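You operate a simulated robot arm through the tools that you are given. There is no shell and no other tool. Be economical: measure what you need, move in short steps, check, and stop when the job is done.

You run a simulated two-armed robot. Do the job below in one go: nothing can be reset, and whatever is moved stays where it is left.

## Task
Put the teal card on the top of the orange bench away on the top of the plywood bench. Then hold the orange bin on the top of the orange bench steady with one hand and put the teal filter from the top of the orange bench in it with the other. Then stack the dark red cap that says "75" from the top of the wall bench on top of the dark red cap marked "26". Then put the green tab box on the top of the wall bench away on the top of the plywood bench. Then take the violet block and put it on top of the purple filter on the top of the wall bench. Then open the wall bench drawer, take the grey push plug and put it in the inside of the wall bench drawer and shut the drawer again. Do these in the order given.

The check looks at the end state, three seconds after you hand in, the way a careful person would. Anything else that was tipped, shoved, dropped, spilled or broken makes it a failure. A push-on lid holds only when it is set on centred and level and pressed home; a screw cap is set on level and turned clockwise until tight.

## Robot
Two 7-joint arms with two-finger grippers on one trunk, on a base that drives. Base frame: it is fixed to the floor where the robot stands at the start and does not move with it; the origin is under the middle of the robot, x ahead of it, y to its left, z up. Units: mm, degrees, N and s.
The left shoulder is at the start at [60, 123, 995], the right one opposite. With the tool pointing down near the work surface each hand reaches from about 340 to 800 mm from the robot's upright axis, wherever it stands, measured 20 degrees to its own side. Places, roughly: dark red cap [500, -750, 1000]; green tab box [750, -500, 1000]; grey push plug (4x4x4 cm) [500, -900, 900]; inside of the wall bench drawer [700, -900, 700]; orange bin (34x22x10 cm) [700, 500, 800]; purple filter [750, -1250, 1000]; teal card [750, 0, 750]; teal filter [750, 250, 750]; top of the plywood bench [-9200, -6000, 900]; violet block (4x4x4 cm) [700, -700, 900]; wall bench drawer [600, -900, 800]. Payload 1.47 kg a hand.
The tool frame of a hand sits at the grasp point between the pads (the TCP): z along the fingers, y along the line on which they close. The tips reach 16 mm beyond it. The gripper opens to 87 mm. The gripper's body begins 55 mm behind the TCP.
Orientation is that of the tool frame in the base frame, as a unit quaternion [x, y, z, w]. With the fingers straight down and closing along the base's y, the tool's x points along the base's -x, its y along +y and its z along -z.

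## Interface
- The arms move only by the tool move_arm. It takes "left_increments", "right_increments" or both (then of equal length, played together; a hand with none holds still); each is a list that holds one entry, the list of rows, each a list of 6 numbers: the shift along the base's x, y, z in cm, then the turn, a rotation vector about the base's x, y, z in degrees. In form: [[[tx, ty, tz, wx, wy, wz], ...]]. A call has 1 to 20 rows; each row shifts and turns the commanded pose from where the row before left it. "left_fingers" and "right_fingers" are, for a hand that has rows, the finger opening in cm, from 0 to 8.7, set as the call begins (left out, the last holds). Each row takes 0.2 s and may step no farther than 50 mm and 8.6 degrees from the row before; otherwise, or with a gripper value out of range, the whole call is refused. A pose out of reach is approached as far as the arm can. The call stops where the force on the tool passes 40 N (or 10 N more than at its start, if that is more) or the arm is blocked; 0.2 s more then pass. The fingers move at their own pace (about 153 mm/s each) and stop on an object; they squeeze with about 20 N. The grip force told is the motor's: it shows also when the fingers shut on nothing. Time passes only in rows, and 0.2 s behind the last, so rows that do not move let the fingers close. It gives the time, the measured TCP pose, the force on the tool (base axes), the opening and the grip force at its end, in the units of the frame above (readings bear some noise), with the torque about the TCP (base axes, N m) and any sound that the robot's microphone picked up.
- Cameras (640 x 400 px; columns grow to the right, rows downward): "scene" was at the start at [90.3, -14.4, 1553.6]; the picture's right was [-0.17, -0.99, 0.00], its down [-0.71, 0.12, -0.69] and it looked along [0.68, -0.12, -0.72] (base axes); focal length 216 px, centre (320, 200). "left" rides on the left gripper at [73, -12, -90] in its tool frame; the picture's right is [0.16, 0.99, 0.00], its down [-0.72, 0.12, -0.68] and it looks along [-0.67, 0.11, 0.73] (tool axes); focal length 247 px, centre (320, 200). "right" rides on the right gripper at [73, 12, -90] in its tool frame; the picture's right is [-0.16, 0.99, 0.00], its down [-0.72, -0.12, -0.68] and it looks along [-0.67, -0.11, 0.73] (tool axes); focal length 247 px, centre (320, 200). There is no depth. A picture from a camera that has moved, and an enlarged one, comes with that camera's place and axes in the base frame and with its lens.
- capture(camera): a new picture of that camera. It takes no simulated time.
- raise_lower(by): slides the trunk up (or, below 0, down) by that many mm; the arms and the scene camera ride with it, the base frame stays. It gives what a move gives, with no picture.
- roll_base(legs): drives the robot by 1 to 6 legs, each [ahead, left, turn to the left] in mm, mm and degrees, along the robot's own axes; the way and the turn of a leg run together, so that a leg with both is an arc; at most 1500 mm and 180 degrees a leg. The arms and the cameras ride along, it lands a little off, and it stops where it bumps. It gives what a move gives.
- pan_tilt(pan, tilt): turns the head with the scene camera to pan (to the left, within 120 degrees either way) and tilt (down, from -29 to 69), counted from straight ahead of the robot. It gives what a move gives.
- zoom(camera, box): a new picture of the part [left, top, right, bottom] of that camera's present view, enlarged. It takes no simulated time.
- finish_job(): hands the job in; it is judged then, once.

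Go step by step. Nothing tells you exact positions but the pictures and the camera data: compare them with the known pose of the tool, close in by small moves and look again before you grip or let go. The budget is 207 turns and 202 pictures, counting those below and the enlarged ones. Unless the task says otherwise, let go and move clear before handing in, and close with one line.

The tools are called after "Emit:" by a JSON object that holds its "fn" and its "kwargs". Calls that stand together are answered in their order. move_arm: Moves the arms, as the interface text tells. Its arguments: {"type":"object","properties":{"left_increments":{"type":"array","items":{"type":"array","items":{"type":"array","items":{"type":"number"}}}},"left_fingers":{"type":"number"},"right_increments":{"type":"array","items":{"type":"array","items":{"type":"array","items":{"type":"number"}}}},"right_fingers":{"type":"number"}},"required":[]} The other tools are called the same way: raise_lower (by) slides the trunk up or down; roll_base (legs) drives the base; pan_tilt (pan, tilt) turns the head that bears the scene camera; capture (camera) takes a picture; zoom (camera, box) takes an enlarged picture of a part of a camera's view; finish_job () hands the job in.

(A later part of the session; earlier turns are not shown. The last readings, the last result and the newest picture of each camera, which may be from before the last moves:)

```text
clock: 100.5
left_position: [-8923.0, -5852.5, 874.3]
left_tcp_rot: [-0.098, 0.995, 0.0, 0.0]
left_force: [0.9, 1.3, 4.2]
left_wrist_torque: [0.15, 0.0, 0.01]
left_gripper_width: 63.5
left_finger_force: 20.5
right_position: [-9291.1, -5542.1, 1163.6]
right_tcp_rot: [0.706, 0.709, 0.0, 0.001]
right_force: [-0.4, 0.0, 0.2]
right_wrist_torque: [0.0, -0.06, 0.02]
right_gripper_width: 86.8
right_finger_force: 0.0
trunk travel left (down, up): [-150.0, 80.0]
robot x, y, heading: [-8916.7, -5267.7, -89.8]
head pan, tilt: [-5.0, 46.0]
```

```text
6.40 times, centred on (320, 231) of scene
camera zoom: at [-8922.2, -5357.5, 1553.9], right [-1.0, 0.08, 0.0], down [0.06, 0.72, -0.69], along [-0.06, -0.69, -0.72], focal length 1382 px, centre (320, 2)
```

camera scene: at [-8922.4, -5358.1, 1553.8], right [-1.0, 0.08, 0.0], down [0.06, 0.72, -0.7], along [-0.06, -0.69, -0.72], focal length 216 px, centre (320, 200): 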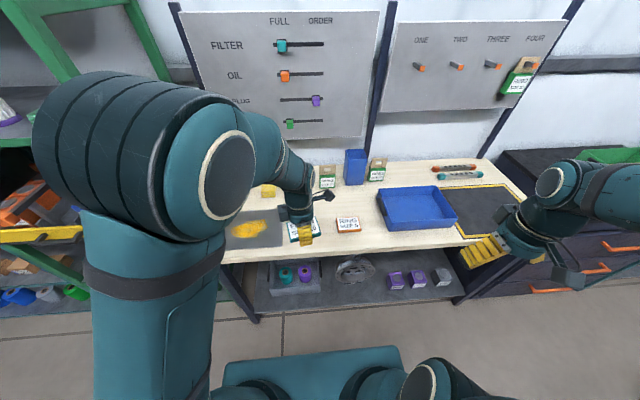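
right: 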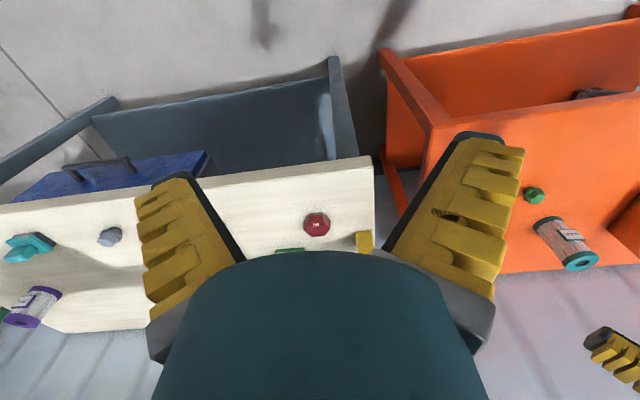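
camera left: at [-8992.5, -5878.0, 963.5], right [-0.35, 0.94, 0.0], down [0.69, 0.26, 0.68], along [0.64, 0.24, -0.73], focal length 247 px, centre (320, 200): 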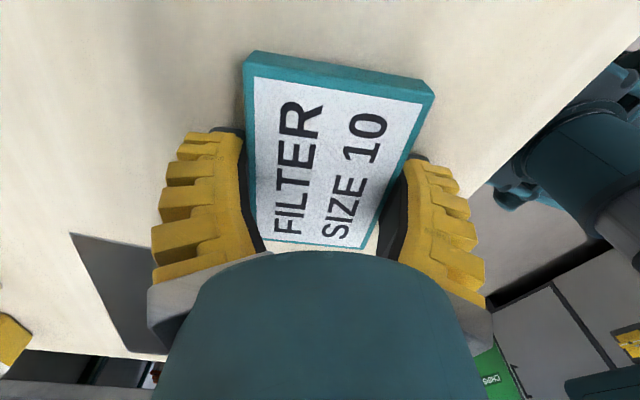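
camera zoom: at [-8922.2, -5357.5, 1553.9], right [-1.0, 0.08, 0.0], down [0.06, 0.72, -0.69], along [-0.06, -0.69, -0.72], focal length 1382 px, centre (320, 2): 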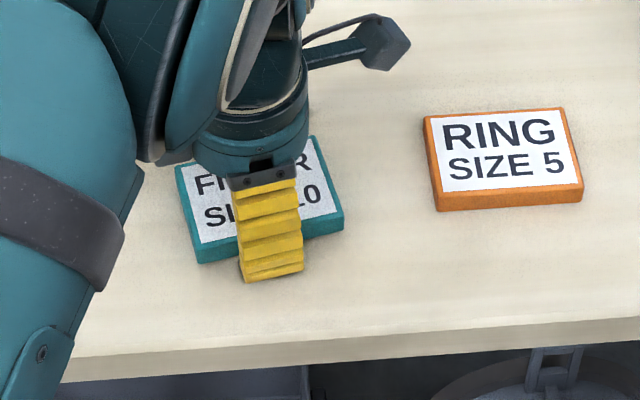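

Contact felt; the card is on the bench. I settle it 1 mm, open, and rise.

Emit:
{"fn": "move_arm", "kwargs": {"left_increments": [[[0, 0, -0.1, 0, 0, 0], [0, 0, 0, 0, 0, 0]]]}}

Emit:
{"fn": "move_arm", "kwargs": {"left_increments": [[[0, 0, 0, 0, 0, 0], [0, 0, 0, 0, 0, 0], [0, 0, 0, 0, 0, 0], [0, 0, 2, 0, 0, 0], [0, 0, 4, 0, 0, 0], [0, 0, 4.5, 0, 0, 0], [0, 0, 4.5, 0, 0, 0], [0, 2, 3, 0, 0, 0], [0, 4, 2, 0, 0, 0]]], "left_fingers": 8.7}}

Emit:
{"fn": "zoom", "kwargs": {"camera": "scene", "box": [220, 150, 420, 275]}}

```text
clock: 101.1
left_position: [-8922.6, -5852.5, 873.3]
left_tcp_rot: [-0.098, 0.995, -0.002, -0.001]
left_force: [1.5, 2.2, 18.6]
left_wrist_torque: [0.27, 0.01, 0.07]
left_gripper_width: 63.5
left_finger_force: 20.2
right_position: [-9291.3, -5540.4, 1163.4]
right_tcp_rot: [0.706, 0.708, -0.001, 0.001]
right_force: [0.0, 0.2, -0.1]
right_wrist_torque: [0.03, 0.03, 0.02]
right_gripper_width: 87.1
right_finger_force: 0.1
trunk travel left (down, up): [-150.0, 80.0]
robot x, y, heading: [-8918.7, -5268.6, -89.4]
head pan, tilt: [-5.0, 46.0]
```

```text
clock: 103.1
left_position: [-8922.6, -5790.0, 1071.9]
left_tcp_rot: [-0.097, 0.995, 0.0, 0.0]
left_force: [-0.3, -0.2, 0.0]
left_wrist_torque: [-0.05, 0.01, -0.01]
left_gripper_width: 87.2
left_finger_force: 0.0
right_position: [-9291.4, -5539.7, 1163.4]
right_tcp_rot: [0.706, 0.708, -0.001, 0.0]
right_force: [0.5, 0.5, -0.8]
right_wrist_torque: [-0.02, -0.01, 0.01]
right_gripper_width: 87.0
right_finger_force: 0.0
trunk travel left (down, up): [-150.0, 80.0]
robot x, y, heading: [-8913.6, -5265.4, -89.8]
head pan, tilt: [-5.0, 46.0]
```

```text
3.20 times, centred on (320, 212) of scene
camera zoom: at [-8922.1, -5356.3, 1553.9], right [-1.0, 0.08, 0.0], down [0.06, 0.72, -0.7], along [-0.06, -0.69, -0.72], focal length 691 px, centre (320, 160)
```

zoom: 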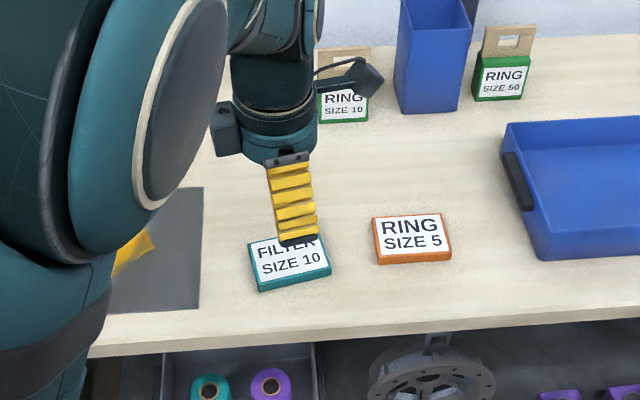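

Card is set on the plywood bench. I draw the arm in and drive back.

Emit:
{"fn": "move_arm", "kwargs": {"left_increments": [[[0, 4.5, 0, 0, 0, 0], [0, 4.5, 0, 0, 0, 0], [0, 4.5, 0, 0, 0, 0]]]}}

Emit:
{"fn": "roll_base", "kwargs": {"legs": [[-790, 0, 0], [0, 0, 90], [1500, 0, 0], [1400, 0, 0]]}}

```text
clock: 103.9
left_position: [-8921.3, -5655.2, 1071.5]
left_tcp_rot: [-0.098, 0.995, 0.0, 0.0]
left_force: [0.4, -0.1, -0.8]
left_wrist_torque: [-0.02, 0.01, 0.0]
left_gripper_width: 86.7
left_finger_force: 0.1
right_position: [-9291.2, -5540.5, 1162.6]
right_tcp_rot: [0.706, 0.708, -0.001, 0.001]
right_force: [-0.3, -1.0, -0.7]
right_wrist_torque: [-0.03, 0.02, -0.01]
right_gripper_width: 86.8
right_finger_force: 0.1
trunk travel left (down, up): [-150.0, 80.0]
robot x, y, heading: [-8915.9, -5266.8, -89.7]
head pan, tilt: [-5.0, 46.0]
```

```text
clock: 125.5
left_position: [-5640.1, -4461.0, 1071.9]
left_tcp_rot: [0.774, -0.633, 0.0, 0.0]
left_force: [-0.7, 0.6, 0.4]
left_wrist_torque: [-0.02, 0.01, 0.0]
left_gripper_width: 86.6
left_finger_force: 0.0
right_position: [-5753.3, -4831.3, 1162.4]
right_tcp_rot: [-0.004, 1.0, 0.0, -0.001]
right_force: [0.7, -0.4, -0.1]
right_wrist_torque: [0.01, 0.03, 0.01]
right_gripper_width: 86.9
right_finger_force: 0.0
trunk travel left (down, up): [-150.0, 80.0]
robot x, y, heading: [-6032.1, -4459.7, 0.4]
head pan, tilt: [-5.0, 46.0]
```

Emit:
{"fn": "roll_base", "kwargs": {"legs": [[1500, 0, 0], [0, 0, -6], [1500, 0, 0], [850, 0, 0], [0, 0, 78]]}}

```text
clock: 148.0
left_position: [-2058.3, -4286.1, 1071.7]
left_tcp_rot: [0.999, -0.054, -0.001, 0.0]
left_force: [-0.4, 0.1, -0.3]
left_wrist_torque: [0.01, 0.02, 0.0]
left_gripper_width: 87.1
left_finger_force: 0.0
right_position: [-1740.1, -4506.3, 1162.2]
right_tcp_rot: [-0.595, 0.804, 0.0, 0.0]
right_force: [-1.0, -0.2, 0.1]
right_wrist_torque: [0.02, 0.03, 0.02]
right_gripper_width: 87.0
right_finger_force: 0.1
trunk travel left (down, up): [-150.0, 80.0]
robot x, y, heading: [-2179.1, -4654.0, 72.9]
head pan, tilt: [-5.0, 46.0]
```

Emit:
{"fn": "roll_base", "kwargs": {"legs": [[0, 0, 0.8], [1500, 0, 0], [1500, 0, 0], [1500, 0, 0], [766, 0, 0], [0, 0, -73.7]]}}

Emit:
{"fn": "capture", "kwargs": {"camera": "scene"}}

```text
clock: 176.7
left_position: [-229.0, 345.0, 1071.2]
left_tcp_rot: [0.763, -0.646, 0.0, -0.001]
left_force: [0.4, -0.8, -0.4]
left_wrist_torque: [-0.01, -0.04, -0.02]
left_gripper_width: 87.1
left_finger_force: 0.1
right_position: [-354.8, -21.7, 1161.2]
right_tcp_rot: [0.013, 1.0, -0.001, 0.0]
right_force: [0.4, -0.4, -0.2]
right_wrist_torque: [0.02, 0.01, -0.02]
right_gripper_width: 86.9
right_finger_force: 0.0
trunk travel left (down, up): [-150.0, 80.0]
robot x, y, heading: [-618.9, 364.2, -1.5]
head pan, tilt: [-5.0, 46.0]
```

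```text
165 pictures are left
camera scene: at [-528.1, 351.9, 1553.8], right [-0.11, -0.99, 0.0], down [-0.71, 0.08, -0.69], along [0.69, -0.08, -0.72], focal length 216 px, centre (320, 200)
```

scene: 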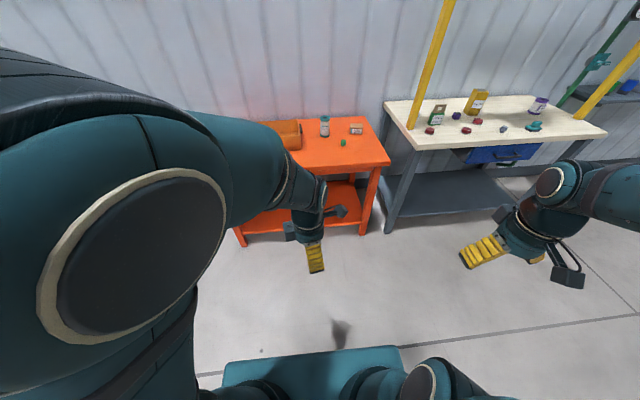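

Emit:
{"fn": "roll_base", "kwargs": {"legs": [[0, 45, 1.5], [600, 0, 0], [50, 0, 0]]}}

Emit:
{"fn": "pan_tilt", "kwargs": {"pan": 5, "tilt": 46}}

Emit:
{"fn": "capture", "kwargs": {"camera": "scene"}}

Emit:
{"fn": "capture", "kwargs": {"camera": "right"}}

```text
clock: 181.3
left_position: [423.1, 399.7, 1070.9]
left_tcp_rot: [0.773, -0.635, 0.0, 0.001]
left_force: [0.1, 0.3, -0.1]
left_wrist_torque: [-0.01, 0.01, 0.02]
left_gripper_width: 87.1
left_finger_force: 0.0
right_position: [307.2, 31.8, 1162.2]
right_tcp_rot: [0.001, 1.0, 0.0, -0.002]
right_force: [-0.2, -0.2, -0.4]
right_wrist_torque: [0.03, 0.03, 0.0]
right_gripper_width: 87.0
right_finger_force: 0.0
trunk travel left (down, up): [-150.0, 80.0]
robot x, y, heading: [27.3, 409.1, -0.0]
head pan, tilt: [-5.0, 46.0]
```

```text
clock: 182.1
left_position: [421.3, 399.9, 1071.1]
left_tcp_rot: [0.772, -0.635, 0.0, 0.0]
left_force: [-0.6, -0.2, 0.1]
left_wrist_torque: [-0.03, 0.0, -0.02]
left_gripper_width: 87.2
left_finger_force: 0.1
right_position: [304.8, 31.8, 1162.2]
right_tcp_rot: [0.0, 1.0, 0.0, 0.0]
right_force: [-0.4, -0.4, -0.4]
right_wrist_torque: [0.03, -0.04, 0.0]
right_gripper_width: 86.9
right_finger_force: 0.0
trunk travel left (down, up): [-150.0, 80.0]
robot x, y, heading: [30.1, 404.3, 0.1]
head pan, tilt: [5.0, 46.0]
```

```text
164 pictures are left
camera scene: at [121.7, 413.5, 1553.8], right [0.09, -1.0, 0.0], down [-0.72, -0.06, -0.69], along [0.69, 0.06, -0.72], focal length 216 px, centre (320, 200)
```

scene: 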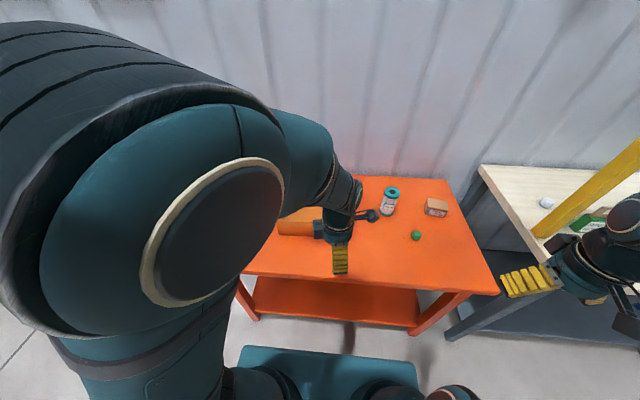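

```text
163 pictures are left
camera right: at [230.9, 42.4, 1251.7], right [0.16, 0.99, 0.0], down [0.72, -0.12, 0.68], along [0.67, -0.11, -0.73], focal length 247 px, centre (320, 200)
```

right: 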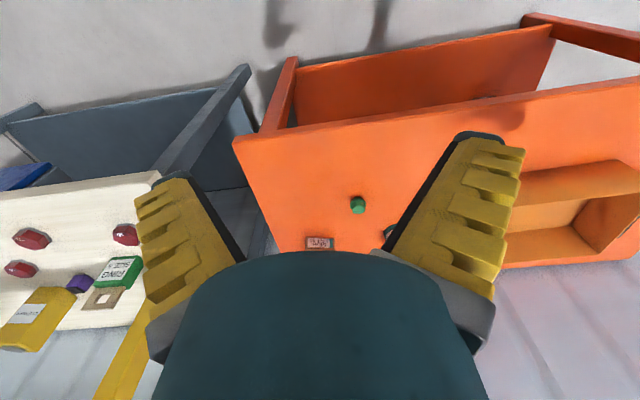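

I move the left hand over to the bin's front wall area to clear the view, squaring it so the fingers close along x.

Emit:
{"fn": "move_arm", "kwargs": {"left_increments": [[[2, 4, 0, 0, 0, -5.5], [2, 4, 0, 0, 0, -5.5], [2, 4, 0, 0, 0, 0], [2, 4, 0, 0, 0, 0], [2, 4, 0, 0, 0, 0]]]}}

Emit:
{"fn": "capture", "kwargs": {"camera": "scene"}}

Emit:
{"fn": "capture", "kwargs": {"camera": "left"}}

```text
clock: 183.2
left_position: [520.4, 601.3, 1071.2]
left_tcp_rot: [-0.707, 0.708, -0.001, 0.0]
left_force: [-0.6, -0.4, 0.4]
left_wrist_torque: [0.0, -0.01, -0.01]
left_gripper_width: 87.1
left_finger_force: 0.1
right_position: [305.9, 32.6, 1161.0]
right_tcp_rot: [0.0, 1.0, -0.001, 0.0]
right_force: [0.2, 0.4, 0.2]
right_wrist_torque: [-0.01, 0.01, 0.01]
right_gripper_width: 87.2
right_finger_force: 0.1
trunk travel left (down, up): [-150.0, 80.0]
robot x, y, heading: [30.0, 407.0, 0.2]
head pan, tilt: [5.0, 46.0]
```

```text
162 pictures are left
camera scene: at [122.9, 414.6, 1553.7], right [0.09, -1.0, 0.0], down [-0.72, -0.06, -0.69], along [0.69, 0.06, -0.72], focal length 216 px, centre (320, 200)
```

scene: 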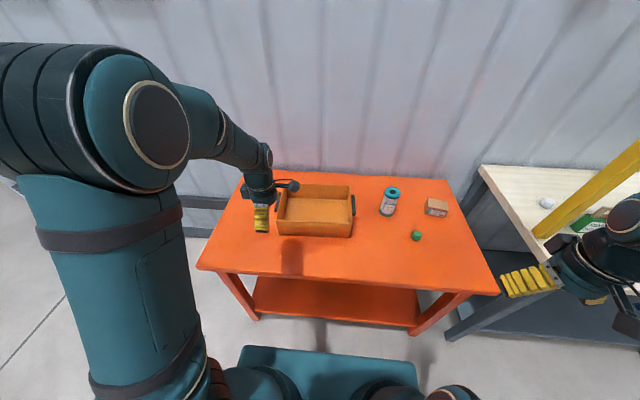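

```text
161 pictures are left
camera left: at [531.2, 528.6, 1160.8], right [-0.99, -0.16, 0.0], down [-0.12, 0.72, 0.68], along [-0.11, 0.67, -0.73], focal length 247 px, centre (320, 200)
```

left: 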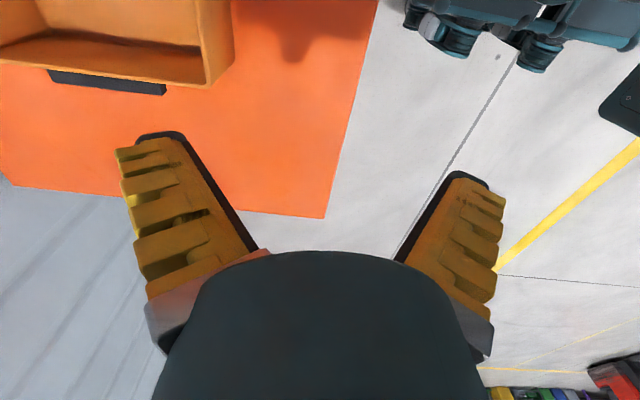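

Emit:
{"fn": "zoom", "kwargs": {"camera": "scene", "box": [230, 160, 390, 260]}}

Emit:
{"fn": "zoom", "kwargs": {"camera": "scene", "box": [360, 160, 480, 260]}}

```text
4.00 times, centred on (310, 210) of scene
camera zoom: at [122.9, 414.6, 1553.7], right [0.09, -1.0, 0.0], down [-0.72, -0.06, -0.69], along [0.69, 0.06, -0.72], focal length 864 px, centre (360, 160)
```

zoom: 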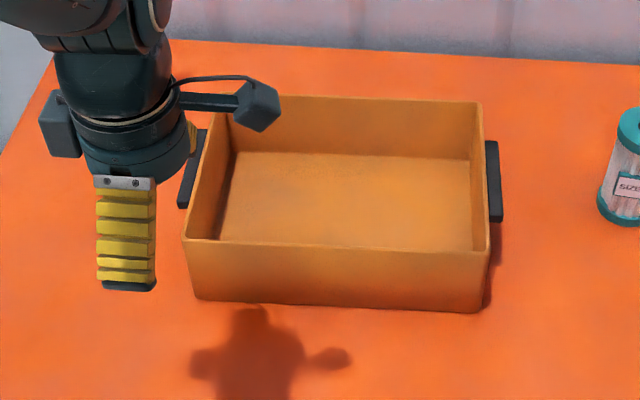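

```text
4.00 times, centred on (420, 210) of scene
camera zoom: at [122.9, 414.6, 1553.7], right [0.09, -1.0, 0.0], down [-0.72, -0.06, -0.69], along [0.69, 0.06, -0.72], focal length 864 px, centre (-80, 160)
```

zoom: 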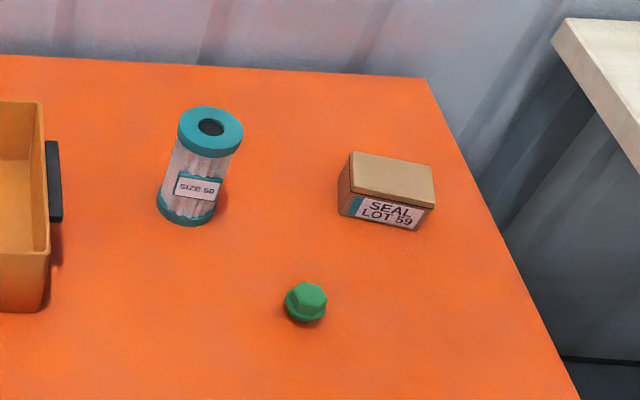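

The bin spans x 640–865, y 337–637, rim ≈ 887; the filter stands at about (802, 160), Ø67, top ≈ 920. I shift the base closer so both hands reach well.

Emit:
{"fn": "roll_base", "kwargs": {"legs": [[45, -56, 0]]}}

Emit:
{"fn": "move_arm", "kwargs": {"left_increments": [[[2.5, 0.3, -3, 0, 0, 0], [2.5, 0.3, -3, 0, 0, 0], [2.5, 0, 0, 0, 0, 0]]], "right_increments": [[[4.8, 1, 0, 0, 0, 0], [4.8, 1, 0, 0, 0, 0], [4.8, 1, 0, 0, 0, 0]]]}}

Emit:
{"fn": "capture", "kwargs": {"camera": "left"}}

Emit:
{"fn": "capture", "kwargs": {"camera": "right"}}

Emit:
{"fn": "capture", "kwargs": {"camera": "scene"}}

```text
clock: 184.4
left_position: [564.5, 547.0, 1070.7]
left_tcp_rot: [0.707, -0.707, 0.0, 0.0]
left_force: [-0.3, 0.0, 0.5]
left_wrist_torque: [0.01, -0.01, 0.0]
left_gripper_width: 87.1
left_finger_force: 0.0
right_position: [350.0, -24.0, 1159.9]
right_tcp_rot: [0.0, 1.0, -0.001, 0.0]
right_force: [-0.3, 0.3, 0.5]
right_wrist_torque: [-0.02, 0.0, -0.02]
right_gripper_width: 86.9
right_finger_force: 0.0
trunk travel left (down, up): [-150.0, 80.0]
robot x, y, heading: [77.1, 353.1, 0.1]
head pan, tilt: [5.0, 46.0]
```

```text
clock: 185.2
left_position: [640.8, 552.1, 1009.7]
left_tcp_rot: [0.708, -0.706, -0.002, 0.002]
left_force: [0.8, -0.3, -0.6]
left_wrist_torque: [0.0, 0.03, 0.02]
left_gripper_width: 86.8
left_finger_force: 0.0
right_position: [496.7, 6.3, 1161.2]
right_tcp_rot: [0.0, 1.0, 0.0, -0.001]
right_force: [1.0, -0.1, -0.5]
right_wrist_torque: [0.02, 0.07, 0.01]
right_gripper_width: 87.1
right_finger_force: 0.1
trunk travel left (down, up): [-150.0, 80.0]
robot x, y, heading: [75.5, 350.6, -0.1]
head pan, tilt: [5.0, 46.0]
```

```text
158 pictures are left
camera left: at [653.0, 478.2, 1100.1], right [-0.99, -0.16, 0.0], down [-0.12, 0.72, 0.68], along [-0.11, 0.67, -0.73], focal length 247 px, centre (320, 200)
```

left: 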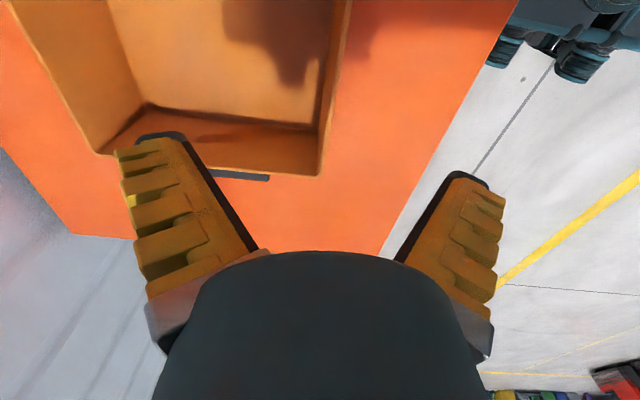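

```text
157 pictures are left
camera right: at [423.4, 16.7, 1250.8], right [0.16, 0.99, 0.0], down [0.73, -0.12, 0.68], along [0.67, -0.11, -0.73], focal length 247 px, centre (320, 200)
```

right: 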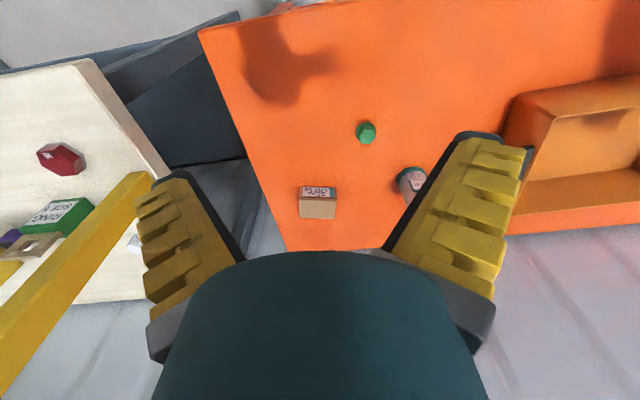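

```text
156 pictures are left
camera scene: at [170.0, 358.3, 1553.5], right [0.09, -1.0, 0.0], down [-0.72, -0.06, -0.69], along [0.69, 0.06, -0.72], focal length 216 px, centre (320, 200)
```

scene: 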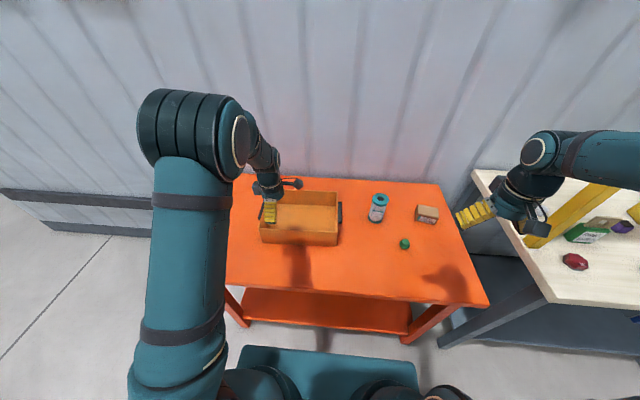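

I bring the left hand lower over the front wall and look again.

Emit:
{"fn": "move_arm", "kwargs": {"left_increments": [[[-0.3, 1, -3, 0, 0, 0], [0, 1, -3, 0, 0, 0], [0, 0, -2.4, 0, 0, 0]]]}}

Emit:
{"fn": "capture", "kwargs": {"camera": "left"}}

Emit:
{"fn": "zoom", "kwargs": {"camera": "scene", "box": [230, 170, 350, 260]}}

```text
clock: 186.0
left_position: [636.4, 572.9, 926.4]
left_tcp_rot: [0.708, -0.706, 0.0, -0.001]
left_force: [0.3, 0.2, 0.5]
left_wrist_torque: [-0.02, 0.0, 0.0]
left_gripper_width: 87.0
left_finger_force: 0.1
right_position: [494.6, 5.5, 1161.0]
right_tcp_rot: [-0.002, 1.0, 0.0, 0.001]
right_force: [-0.3, -0.7, 0.0]
right_wrist_torque: [0.03, -0.01, -0.01]
right_gripper_width: 87.1
right_finger_force: 0.1
trunk travel left (down, up): [-150.0, 80.0]
robot x, y, heading: [80.5, 350.8, 0.2]
head pan, tilt: [5.0, 46.0]
```

```text
155 pictures are left
camera left: at [648.1, 498.5, 1016.2], right [-0.99, -0.16, 0.0], down [-0.12, 0.72, 0.68], along [-0.11, 0.67, -0.73], focal length 247 px, centre (320, 200)
```

left: 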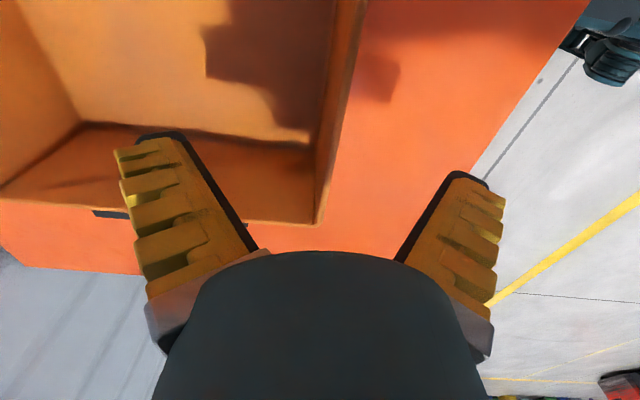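

```text
4.44 times, centred on (290, 215) of scene
camera zoom: at [168.1, 358.5, 1553.7], right [0.09, -1.0, 0.0], down [-0.72, -0.06, -0.69], along [0.69, 0.06, -0.72], focal length 960 px, centre (453, 133)
```

zoom: 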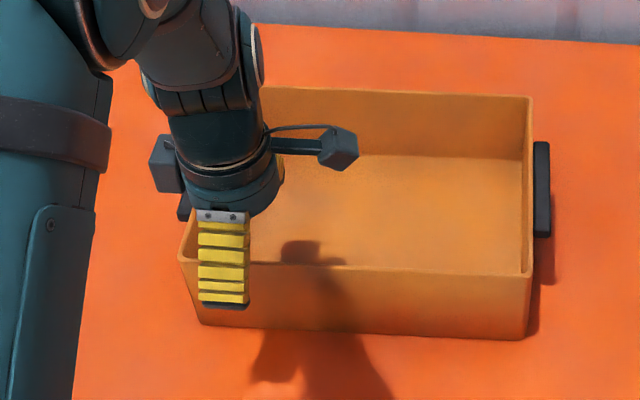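

Emit:
{"fn": "move_arm", "kwargs": {"left_increments": [[[-0.4, 0, -1.5, 0, 0, 0], [0, 0, -1.5, 0, 0, 0], [0, 0, -1, 0, 0, 0]]]}}

Emit:
{"fn": "move_arm", "kwargs": {"left_increments": [[[0, 0, 0, 0, 0, 0], [0, 0, 0, 0, 0, 0], [0, 0, 0, 0, 0, 0]]], "left_fingers": 2.5}}

Emit:
{"fn": "capture", "kwargs": {"camera": "left"}}

```text
clock: 186.8
left_position: [632.1, 571.6, 886.7]
left_tcp_rot: [0.708, -0.706, -0.001, 0.001]
left_force: [0.0, 0.0, -0.5]
left_wrist_torque: [-0.01, -0.01, -0.01]
left_gripper_width: 86.9
left_finger_force: 0.1
right_position: [494.1, 6.1, 1161.9]
right_tcp_rot: [0.0, 1.0, 0.0, 0.0]
right_force: [0.3, 0.9, -0.6]
right_wrist_torque: [0.0, 0.03, -0.01]
right_gripper_width: 86.9
right_finger_force: 0.0
trunk travel left (down, up): [-150.0, 80.0]
robot x, y, heading: [76.7, 352.1, 0.4]
head pan, tilt: [5.0, 46.0]
```

```text
clock: 187.6
left_position: [632.0, 572.5, 886.8]
left_tcp_rot: [0.707, -0.707, 0.0, 0.0]
left_force: [0.6, -0.6, -0.3]
left_wrist_torque: [-0.01, -0.02, 0.02]
left_gripper_width: 31.2
left_finger_force: 4.1
right_position: [495.7, 6.0, 1161.9]
right_tcp_rot: [-0.001, 1.0, -0.001, 0.0]
right_force: [0.3, -0.2, -0.4]
right_wrist_torque: [-0.02, -0.03, -0.01]
right_gripper_width: 86.9
right_finger_force: 0.0
trunk travel left (down, up): [-150.0, 80.0]
robot x, y, heading: [74.7, 351.6, -0.0]
head pan, tilt: [5.0, 46.0]
```

```text
153 pictures are left
camera left: at [643.3, 498.8, 976.8], right [-0.99, -0.16, 0.0], down [-0.12, 0.72, 0.68], along [-0.11, 0.67, -0.73], focal length 247 px, centre (320, 200)
```

left: 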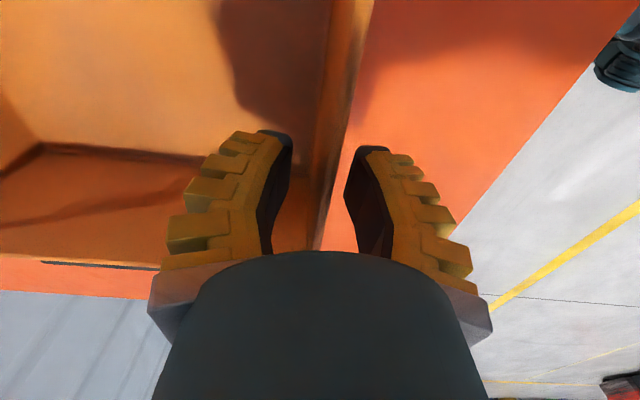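

The wall is centred between the fingers; I grip it.

Emit:
{"fn": "move_arm", "kwargs": {"left_increments": [[[0, 0, 0, 0, 0, 0], [0, 0, 0, 0, 0, 0], [0, 0, 0, 0, 0, 0]]], "left_fingers": 0}}

Emit:
{"fn": "capture", "kwargs": {"camera": "left"}}

Emit:
{"fn": "zoom", "kwargs": {"camera": "scene", "box": [230, 160, 450, 298]}}

```text
clock: 188.4
left_position: [632.5, 570.6, 887.3]
left_tcp_rot: [0.708, -0.707, 0.001, 0.0]
left_force: [-1.2, 0.2, 4.7]
left_wrist_torque: [-0.01, -0.02, 0.24]
left_gripper_width: 6.0
left_finger_force: 19.6
right_position: [493.7, 5.5, 1162.9]
right_tcp_rot: [-0.001, 1.0, 0.001, 0.0]
right_force: [-0.5, 0.1, 0.1]
right_wrist_torque: [-0.02, 0.01, -0.02]
right_gripper_width: 86.8
right_finger_force: 0.1
trunk travel left (down, up): [-150.0, 80.0]
robot x, y, heading: [75.1, 350.8, 0.3]
head pan, tilt: [5.0, 46.0]
```

```text
152 pictures are left
camera left: at [643.1, 498.9, 977.1], right [-0.99, -0.16, 0.0], down [-0.12, 0.72, 0.68], along [-0.11, 0.67, -0.73], focal length 247 px, centre (320, 200)
```

left: 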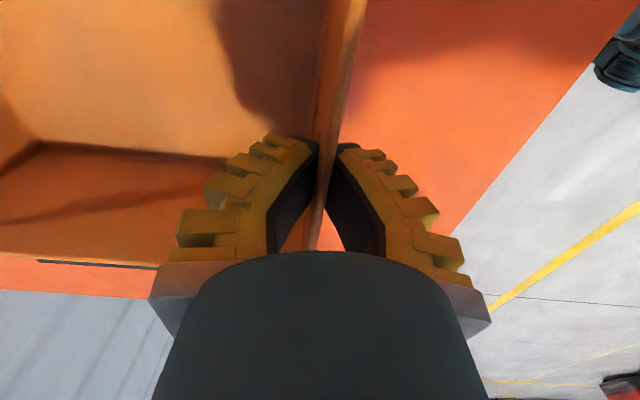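

```text
2.90 times, centred on (340, 229) of scene
camera zoom: at [166.8, 358.5, 1553.8], right [0.09, -1.0, 0.0], down [-0.72, -0.06, -0.69], along [0.69, 0.06, -0.72], focal length 626 px, centre (262, 116)
```

zoom: 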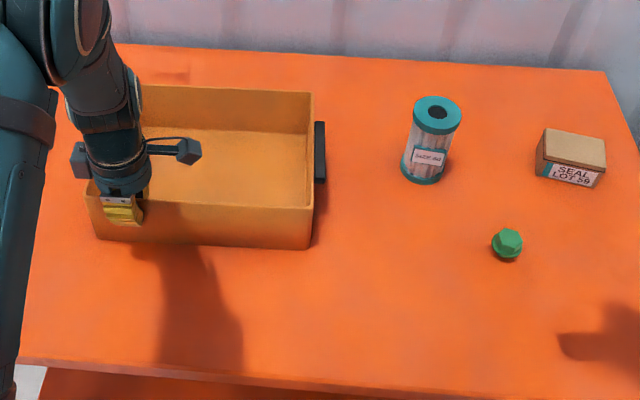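

Bin held. Now the right hand goes above the filter.

Emit:
{"fn": "move_arm", "kwargs": {"right_increments": [[[4, 2.6, -1.5, 0, 0, 0], [4, 2.6, -1.5, 0, 0, 0], [4, 2.6, -1.5, 0, 0, 0], [4, 2.6, -1.5, 0, 0, 0], [4, 2.6, -1.5, 0, 0, 0], [4, 2.4, -1.5, 0, 0, 0]]], "right_fingers": 8.7}}

Emit:
{"fn": "capture", "kwargs": {"camera": "right"}}

Emit:
{"fn": "capture", "kwargs": {"camera": "scene"}}

```text
clock: 189.8
left_position: [632.2, 572.8, 887.1]
left_tcp_rot: [0.707, -0.707, 0.0, 0.001]
left_force: [1.5, 0.7, 2.3]
left_wrist_torque: [-0.45, -0.02, 0.2]
left_gripper_width: 5.9
left_finger_force: 20.3
right_position: [733.8, 162.5, 1070.8]
right_tcp_rot: [-0.001, 1.0, -0.001, 0.0]
right_force: [0.6, -0.5, -0.2]
right_wrist_torque: [0.0, 0.01, 0.0]
right_gripper_width: 87.1
right_finger_force: 0.0
trunk travel left (down, up): [-150.0, 80.0]
robot x, y, heading: [73.3, 351.5, 0.3]
head pan, tilt: [5.0, 46.0]
```

```text
150 pictures are left
camera right: at [661.6, 172.7, 1160.8], right [0.16, 0.99, 0.0], down [0.72, -0.11, 0.68], along [0.67, -0.11, -0.73], focal length 247 px, centre (320, 200)
```

right: 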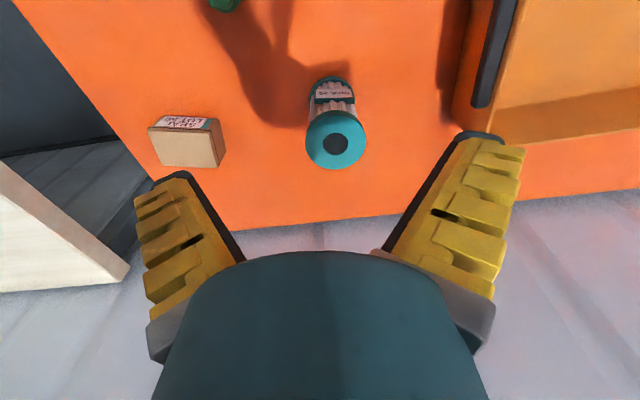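

```text
149 pictures are left
camera scene: at [167.6, 359.0, 1553.7], right [0.09, -1.0, 0.0], down [-0.72, -0.06, -0.69], along [0.69, 0.06, -0.72], focal length 216 px, centre (320, 200)
```

scene: 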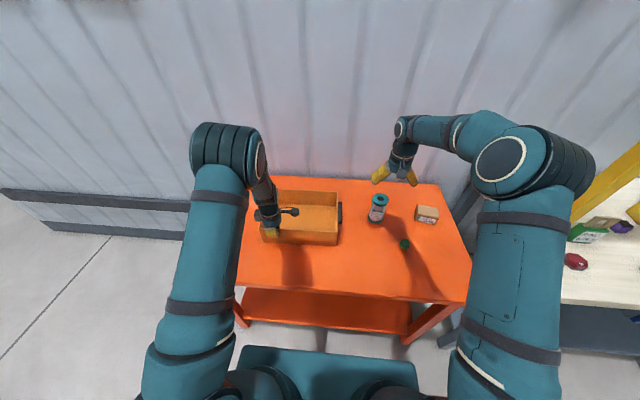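

Emit:
{"fn": "move_arm", "kwargs": {"right_increments": [[[3.3, 0.2, 0, 0, 0, 0], [3.2, 0.2, -3, 0, 0, 0], [0, 0, -4, 0, 0, 0], [0, 0, -4, 0, 0, 0]]]}}

Emit:
{"fn": "capture", "kwargs": {"camera": "right"}}

Emit:
{"fn": "zoom", "kwargs": {"camera": "scene", "box": [320, 150, 460, 238]}}

```text
clock: 190.8
left_position: [631.2, 572.2, 887.5]
left_tcp_rot: [0.708, -0.707, 0.0, 0.0]
left_force: [1.9, 0.4, 3.4]
left_wrist_torque: [0.11, 0.0, 0.16]
left_gripper_width: 6.2
left_finger_force: 20.0
right_position: [799.3, 164.7, 961.5]
right_tcp_rot: [-0.001, 1.0, 0.0, 0.001]
right_force: [0.5, 1.1, -0.3]
right_wrist_torque: [0.01, -0.05, -0.02]
right_gripper_width: 86.7
right_finger_force: 0.1
trunk travel left (down, up): [-150.0, 80.0]
robot x, y, heading: [77.2, 355.3, -0.1]
head pan, tilt: [5.0, 46.0]
```

```text
148 pictures are left
camera right: at [726.2, 175.8, 1051.9], right [0.16, 0.99, 0.0], down [0.72, -0.11, 0.68], along [0.67, -0.11, -0.73], focal length 247 px, centre (320, 200)
```

right: 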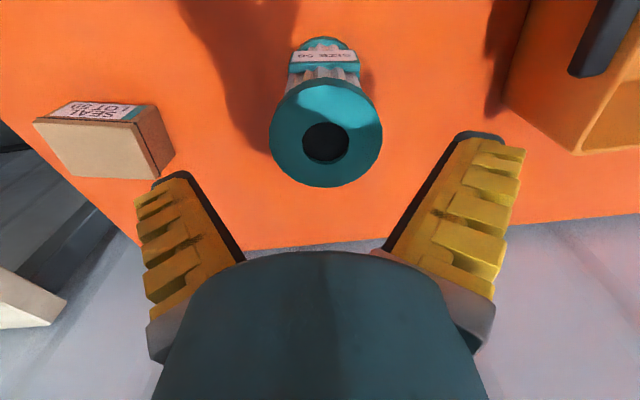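

```text
4.55 times, centred on (390, 194) of scene
camera zoom: at [167.2, 358.4, 1553.7], right [0.09, -1.0, 0.0], down [-0.72, -0.06, -0.69], along [0.69, 0.06, -0.72], focal length 982 px, centre (2, 227)
```

zoom: 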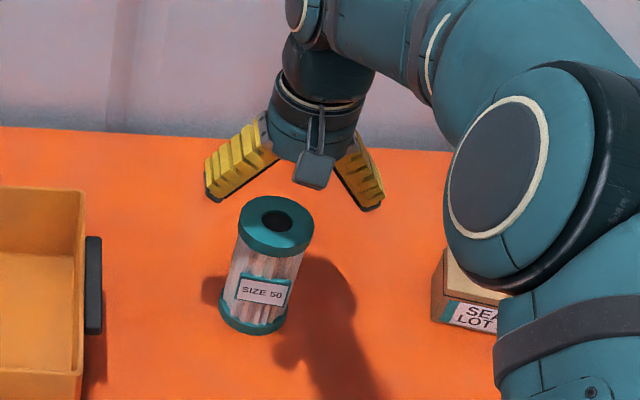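

Emit:
{"fn": "move_arm", "kwargs": {"right_increments": [[[-0.2, 0.2, -2, 0, 0, 0], [0, 0, -2, 0, 0, 0], [0, 0, -1.5, 0, 0, 0], [0, 0, -1.2, 0, 0, 0]]]}}

Emit:
{"fn": "capture", "kwargs": {"camera": "right"}}

Emit:
{"fn": "zoom", "kwargs": {"camera": "scene", "box": [320, 150, 460, 238]}}

```text
clock: 191.8
left_position: [632.5, 571.6, 886.5]
left_tcp_rot: [0.708, -0.707, 0.0, 0.0]
left_force: [2.0, 1.1, 3.7]
left_wrist_torque: [0.19, -0.02, 0.2]
left_gripper_width: 6.0
left_finger_force: 20.4
right_position: [796.0, 167.4, 897.0]
right_tcp_rot: [-0.001, 1.0, 0.0, 0.0]
right_force: [0.4, 0.6, 1.0]
right_wrist_torque: [0.01, -0.01, -0.01]
right_gripper_width: 87.1
right_finger_force: 0.0
trunk travel left (down, up): [-150.0, 80.0]
robot x, y, heading: [74.2, 353.5, -0.2]
head pan, tilt: [5.0, 46.0]
```

```text
146 pictures are left
camera right: at [723.7, 177.7, 985.0], right [0.16, 0.99, 0.0], down [0.72, -0.12, 0.68], along [0.67, -0.11, -0.73], focal length 247 px, centre (320, 200)
```

right: 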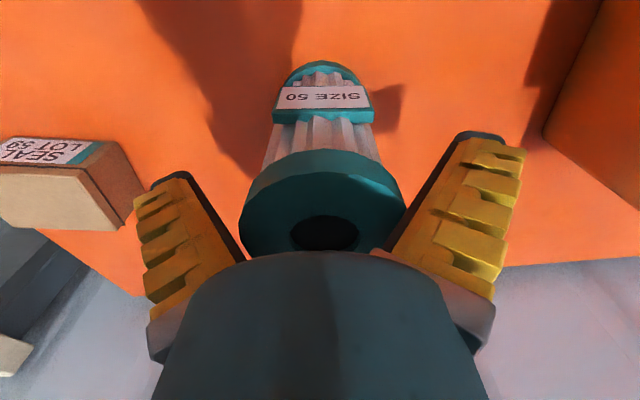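

```text
4.55 times, centred on (390, 194) of scene
camera zoom: at [167.1, 358.5, 1553.8], right [0.09, -1.0, 0.0], down [-0.72, -0.06, -0.69], along [0.69, 0.06, -0.72], focal length 982 px, centre (2, 227)
```

zoom: 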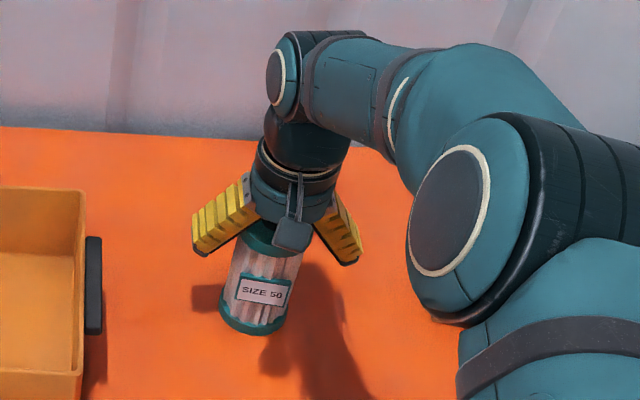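

Fingers straddle the filter's top; closing.

Emit:
{"fn": "move_arm", "kwargs": {"right_increments": [[[0, 0, 0, 0, 0, 0], [0, 0, 0, 0, 0, 0], [0, 0, 0, 0, 0, 0], [0, 0, 0.3, 0, 0, 0], [0, 0, 0.7, 0, 0, 0], [0, 0, 0, 0, 0, 0]]], "right_fingers": 4}}

Emit:
{"fn": "capture", "kwargs": {"camera": "right"}}

Emit:
{"fn": "zoom", "kwargs": {"camera": "scene", "box": [320, 150, 460, 238]}}

```text
clock: 193.2
left_position: [631.4, 572.1, 886.7]
left_tcp_rot: [0.708, -0.706, -0.001, 0.0]
left_force: [2.1, 1.4, 4.1]
left_wrist_torque: [0.01, -0.04, 0.18]
left_gripper_width: 6.2
left_finger_force: 20.0
right_position: [796.6, 166.0, 905.3]
right_tcp_rot: [0.0, 1.0, 0.0, 0.0]
right_force: [-1.2, -1.1, -1.7]
right_wrist_torque: [0.01, 0.02, 0.02]
right_gripper_width: 74.5
right_finger_force: 19.9
trunk travel left (down, up): [-150.0, 80.0]
robot x, y, heading: [74.4, 355.9, 0.4]
head pan, tilt: [5.0, 46.0]
```

```text
144 pictures are left
camera right: at [723.4, 177.3, 994.8], right [0.16, 0.99, 0.0], down [0.72, -0.11, 0.68], along [0.67, -0.11, -0.73], focal length 247 px, centre (320, 200)
```

right: 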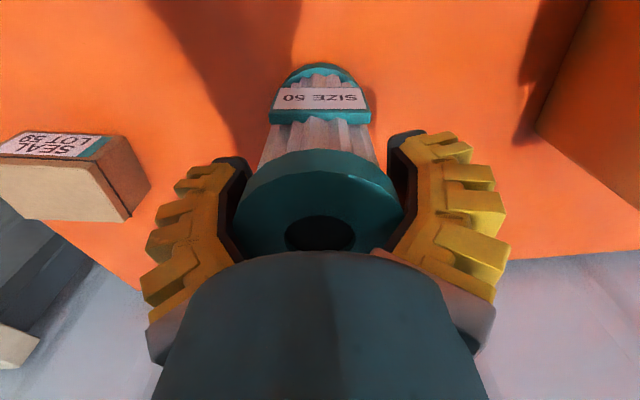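

```text
4.55 times, centred on (390, 194) of scene
camera zoom: at [167.4, 358.4, 1553.7], right [0.09, -1.0, 0.0], down [-0.72, -0.06, -0.69], along [0.69, 0.06, -0.72], focal length 982 px, centre (2, 227)
```

zoom: 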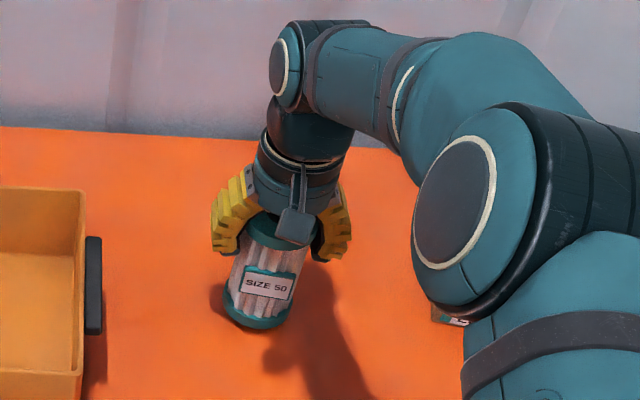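

Filter gripped. I lift it clear, carry it over the bin's right part (775, 415).

Emit:
{"fn": "move_arm", "kwargs": {"right_increments": [[[0, 0, 4.5, 0, 0, 0], [0, 0, 4.5, 0, 0, 0], [0, 0, 4.5, 0, 0, 0], [-0.5, 4.5, 0, 0, 0, 0], [-0.5, 4.5, 0, 0, 0, 0], [-0.5, 4.5, 0, 0, 0, 0], [-0.5, 4.5, 0, 0, 0, 0], [0, 4.5, 0, 0, 0, 0], [0, 2.4, 0, 0, 0, 0], [0, 0, 0, 0, 0, 0]]]}}

Emit:
{"fn": "capture", "kwargs": {"camera": "right"}}

Emit:
{"fn": "capture", "kwargs": {"camera": "scene"}}

```text
clock: 195.4
left_position: [631.4, 571.6, 886.8]
left_tcp_rot: [0.707, -0.707, 0.0, 0.0]
left_force: [-1.5, 0.1, 3.9]
left_wrist_torque: [0.1, 0.02, 0.18]
left_gripper_width: 5.9
left_finger_force: 20.0
right_position: [777.9, 415.0, 1039.9]
right_tcp_rot: [-0.001, 1.0, 0.0, 0.001]
right_force: [0.0, -0.5, -3.0]
right_wrist_torque: [-0.01, 0.02, -0.01]
right_gripper_width: 74.7
right_finger_force: 20.0
trunk travel left (down, up): [-150.0, 80.0]
robot x, y, heading: [75.4, 352.9, 0.4]
head pan, tilt: [5.0, 46.0]
```

```text
142 pictures are left
camera right: at [704.5, 426.8, 1130.0], right [0.16, 0.99, 0.0], down [0.72, -0.12, 0.68], along [0.67, -0.11, -0.73], focal length 247 px, centre (320, 200)
```

right: 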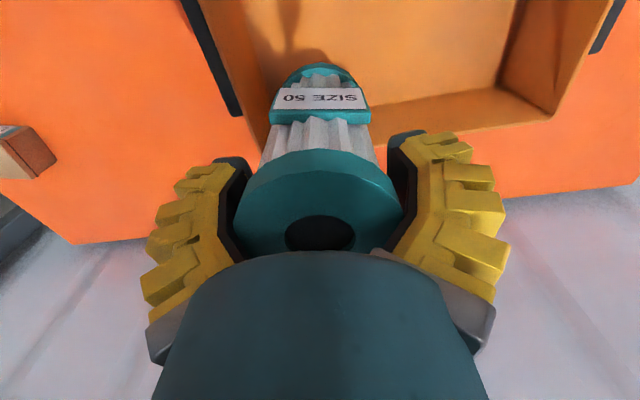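

```text
141 pictures are left
camera scene: at [167.1, 358.4, 1553.8], right [0.09, -1.0, 0.0], down [-0.72, -0.06, -0.69], along [0.69, 0.06, -0.72], focal length 216 px, centre (320, 200)
```

scene: 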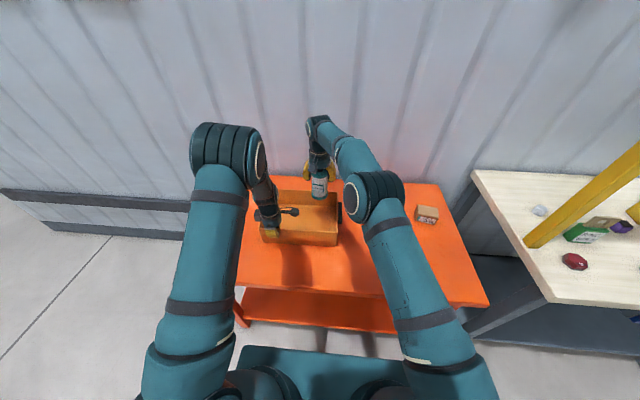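

Emit:
{"fn": "move_arm", "kwargs": {"right_increments": [[[0, 1, -4, 0, 0, 0], [0, 0, -4, 0, 0, 0], [0, 0, -3, 0, 0, 0], [0, 0, -1.5, 0, 0, 0]]]}}

Emit:
{"fn": "capture", "kwargs": {"camera": "right"}}

Emit:
{"fn": "zoom", "kwargs": {"camera": "scene", "box": [240, 130, 400, 255]}}

```text
clock: 196.4
left_position: [631.9, 572.2, 887.6]
left_tcp_rot: [0.708, -0.707, 0.001, 0.0]
left_force: [0.2, 2.9, 4.1]
left_wrist_torque: [0.02, 0.03, 0.12]
left_gripper_width: 5.9
left_finger_force: 19.3
right_position: [778.1, 425.1, 914.0]
right_tcp_rot: [-0.001, 1.0, 0.0, 0.0]
right_force: [0.8, -0.2, -2.6]
right_wrist_torque: [0.03, -0.05, 0.01]
right_gripper_width: 74.3
right_finger_force: 19.9
trunk travel left (down, up): [-150.0, 80.0]
robot x, y, heading: [80.1, 351.8, 0.1]
head pan, tilt: [5.0, 46.0]
```

```text
140 pictures are left
camera right: at [703.8, 436.6, 1004.5], right [0.16, 0.99, 0.0], down [0.72, -0.11, 0.68], along [0.67, -0.11, -0.73], focal length 247 px, centre (320, 200)
```

right: 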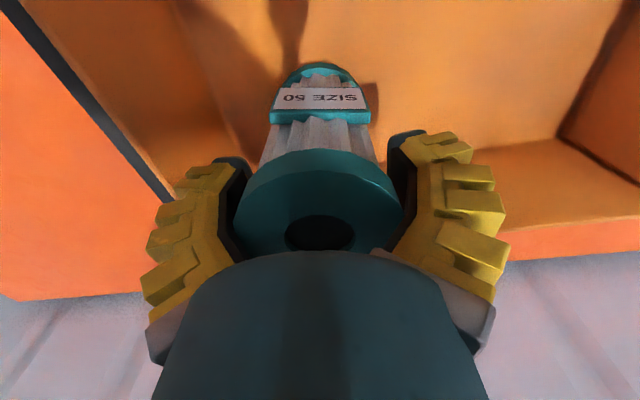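

```text
3.20 times, centred on (320, 192) of scene
camera zoom: at [167.2, 358.6, 1553.8], right [0.09, -1.0, 0.0], down [-0.72, -0.06, -0.69], along [0.69, 0.06, -0.72], focal length 691 px, centre (320, 224)
```

zoom: 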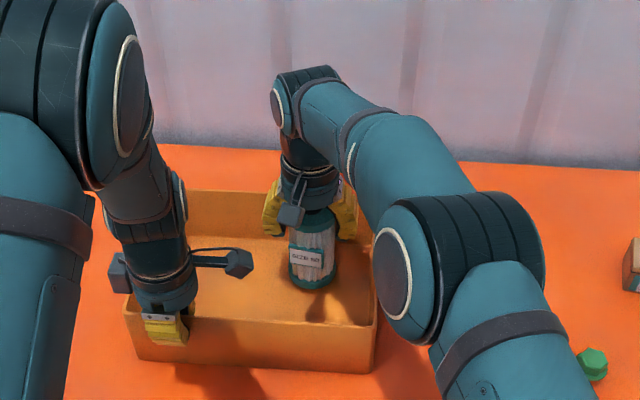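

Emit:
{"fn": "move_arm", "kwargs": {"right_increments": [[[0, 0, -0.6, 0, 0, 0], [0, 0, -0.3, 0, 0, 0], [0, 0, -0.2, 0, 0, 0], [0, 0, -0.2, 0, 0, 0], [0, 0, 0, 0, 0, 0]]]}}

```text
clock: 197.6
left_position: [631.9, 573.0, 887.6]
left_tcp_rot: [0.708, -0.706, 0.0, 0.001]
left_force: [-0.4, 1.3, 3.7]
left_wrist_torque: [0.03, 0.0, 0.14]
left_gripper_width: 6.0
left_finger_force: 20.3
right_position: [776.1, 426.6, 902.0]
right_tcp_rot: [-0.001, 1.0, 0.0, 0.0]
right_force: [-0.1, -0.2, -2.0]
right_wrist_torque: [0.02, -0.01, -0.04]
right_gripper_width: 74.1
right_finger_force: 19.9
trunk travel left (down, up): [-150.0, 80.0]
robot x, y, heading: [73.0, 351.7, 0.0]
head pan, tilt: [5.0, 46.0]
```

Emit:
{"fn": "move_arm", "kwargs": {"right_increments": [[[0, 0, -0.15, 0, 0, 0], [0, 0, -0.15, 0, 0, 0], [0, 0, -0.15, 0, 0, 0], [0, 0, 0, 0, 0, 0]]]}}

```text
clock: 198.6
left_position: [631.1, 572.0, 888.6]
left_tcp_rot: [0.708, -0.707, 0.0, 0.0]
left_force: [6.5, 3.2, -0.8]
left_wrist_torque: [0.15, -0.02, 0.14]
left_gripper_width: 5.8
left_finger_force: 20.1
right_position: [777.5, 425.9, 901.0]
right_tcp_rot: [0.0, 1.0, 0.0, 0.003]
right_force: [3.0, -0.4, 23.5]
right_wrist_torque: [-0.07, 0.5, 0.07]
right_gripper_width: 72.6
right_finger_force: 20.2
trunk travel left (down, up): [-150.0, 80.0]
robot x, y, heading: [76.6, 350.9, 0.2]
head pan, tilt: [5.0, 46.0]
```

Filter is on the bin's floor. I ease up 2 mm, open, and go up.

Emit:
{"fn": "move_arm", "kwargs": {"right_increments": [[[0, 0, 0.2, 0, 0, 0], [0, 0, 0, 0, 0, 0]]]}}

Emit:
{"fn": "move_arm", "kwargs": {"right_increments": [[[0, 0, 0, 0, 0, 0], [0, 0, 0, 0, 0, 0], [0, 0, 0, 0, 0, 0], [0, 0, 1, 0, 0, 0], [0, 0, 2, 0, 0, 0], [0, 0, 4, 0, 0, 0], [0, 0, 4.5, 0, 0, 0], [0, 0, 4.5, 0, 0, 0]]], "right_fingers": 8.7}}

Emit:
{"fn": "capture", "kwargs": {"camera": "right"}}

Emit:
{"fn": "capture", "kwargs": {"camera": "scene"}}

```text
clock: 199.2
left_position: [631.2, 571.8, 888.1]
left_tcp_rot: [-0.707, 0.707, 0.0, 0.0]
left_force: [2.0, 1.2, 2.3]
left_wrist_torque: [-0.06, -0.02, 0.14]
left_gripper_width: 6.1
left_finger_force: 19.9
right_position: [778.8, 425.4, 900.7]
right_tcp_rot: [-0.001, 1.0, 0.0, 0.003]
right_force: [7.7, -0.5, 19.1]
right_wrist_torque: [0.01, -0.11, -0.02]
right_gripper_width: 72.0
right_finger_force: 20.1
trunk travel left (down, up): [-150.0, 80.0]
robot x, y, heading: [77.7, 350.3, 0.3]
head pan, tilt: [5.0, 46.0]
```

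```text
clock: 201.0
left_position: [632.4, 572.5, 886.0]
left_tcp_rot: [0.707, -0.707, 0.0, 0.0]
left_force: [-3.0, 0.1, 3.2]
left_wrist_torque: [0.0, 0.06, 0.16]
left_gripper_width: 5.7
left_finger_force: 19.7
right_position: [775.8, 425.1, 1059.4]
right_tcp_rot: [-0.001, 1.0, 0.0, 0.0]
right_force: [0.5, -0.6, -0.3]
right_wrist_torque: [-0.02, 0.0, -0.01]
right_gripper_width: 87.3
right_finger_force: 0.1
trunk travel left (down, up): [-150.0, 80.0]
robot x, y, heading: [76.4, 351.7, -0.1]
head pan, tilt: [5.0, 46.0]
```

```text
138 pictures are left
camera right: at [702.8, 436.7, 1149.4], right [0.16, 0.99, 0.0], down [0.72, -0.11, 0.68], along [0.67, -0.11, -0.73], focal length 247 px, centre (320, 200)
```

right: 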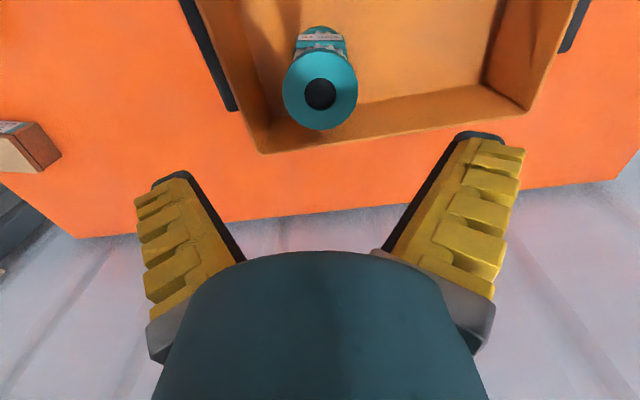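

```text
137 pictures are left
camera scene: at [166.5, 358.5, 1553.8], right [0.09, -1.0, 0.0], down [-0.72, -0.06, -0.7], along [0.69, 0.06, -0.72], focal length 216 px, centre (320, 200)
```

scene: 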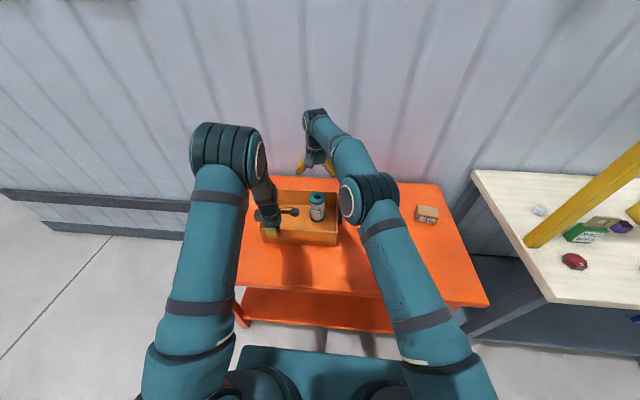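

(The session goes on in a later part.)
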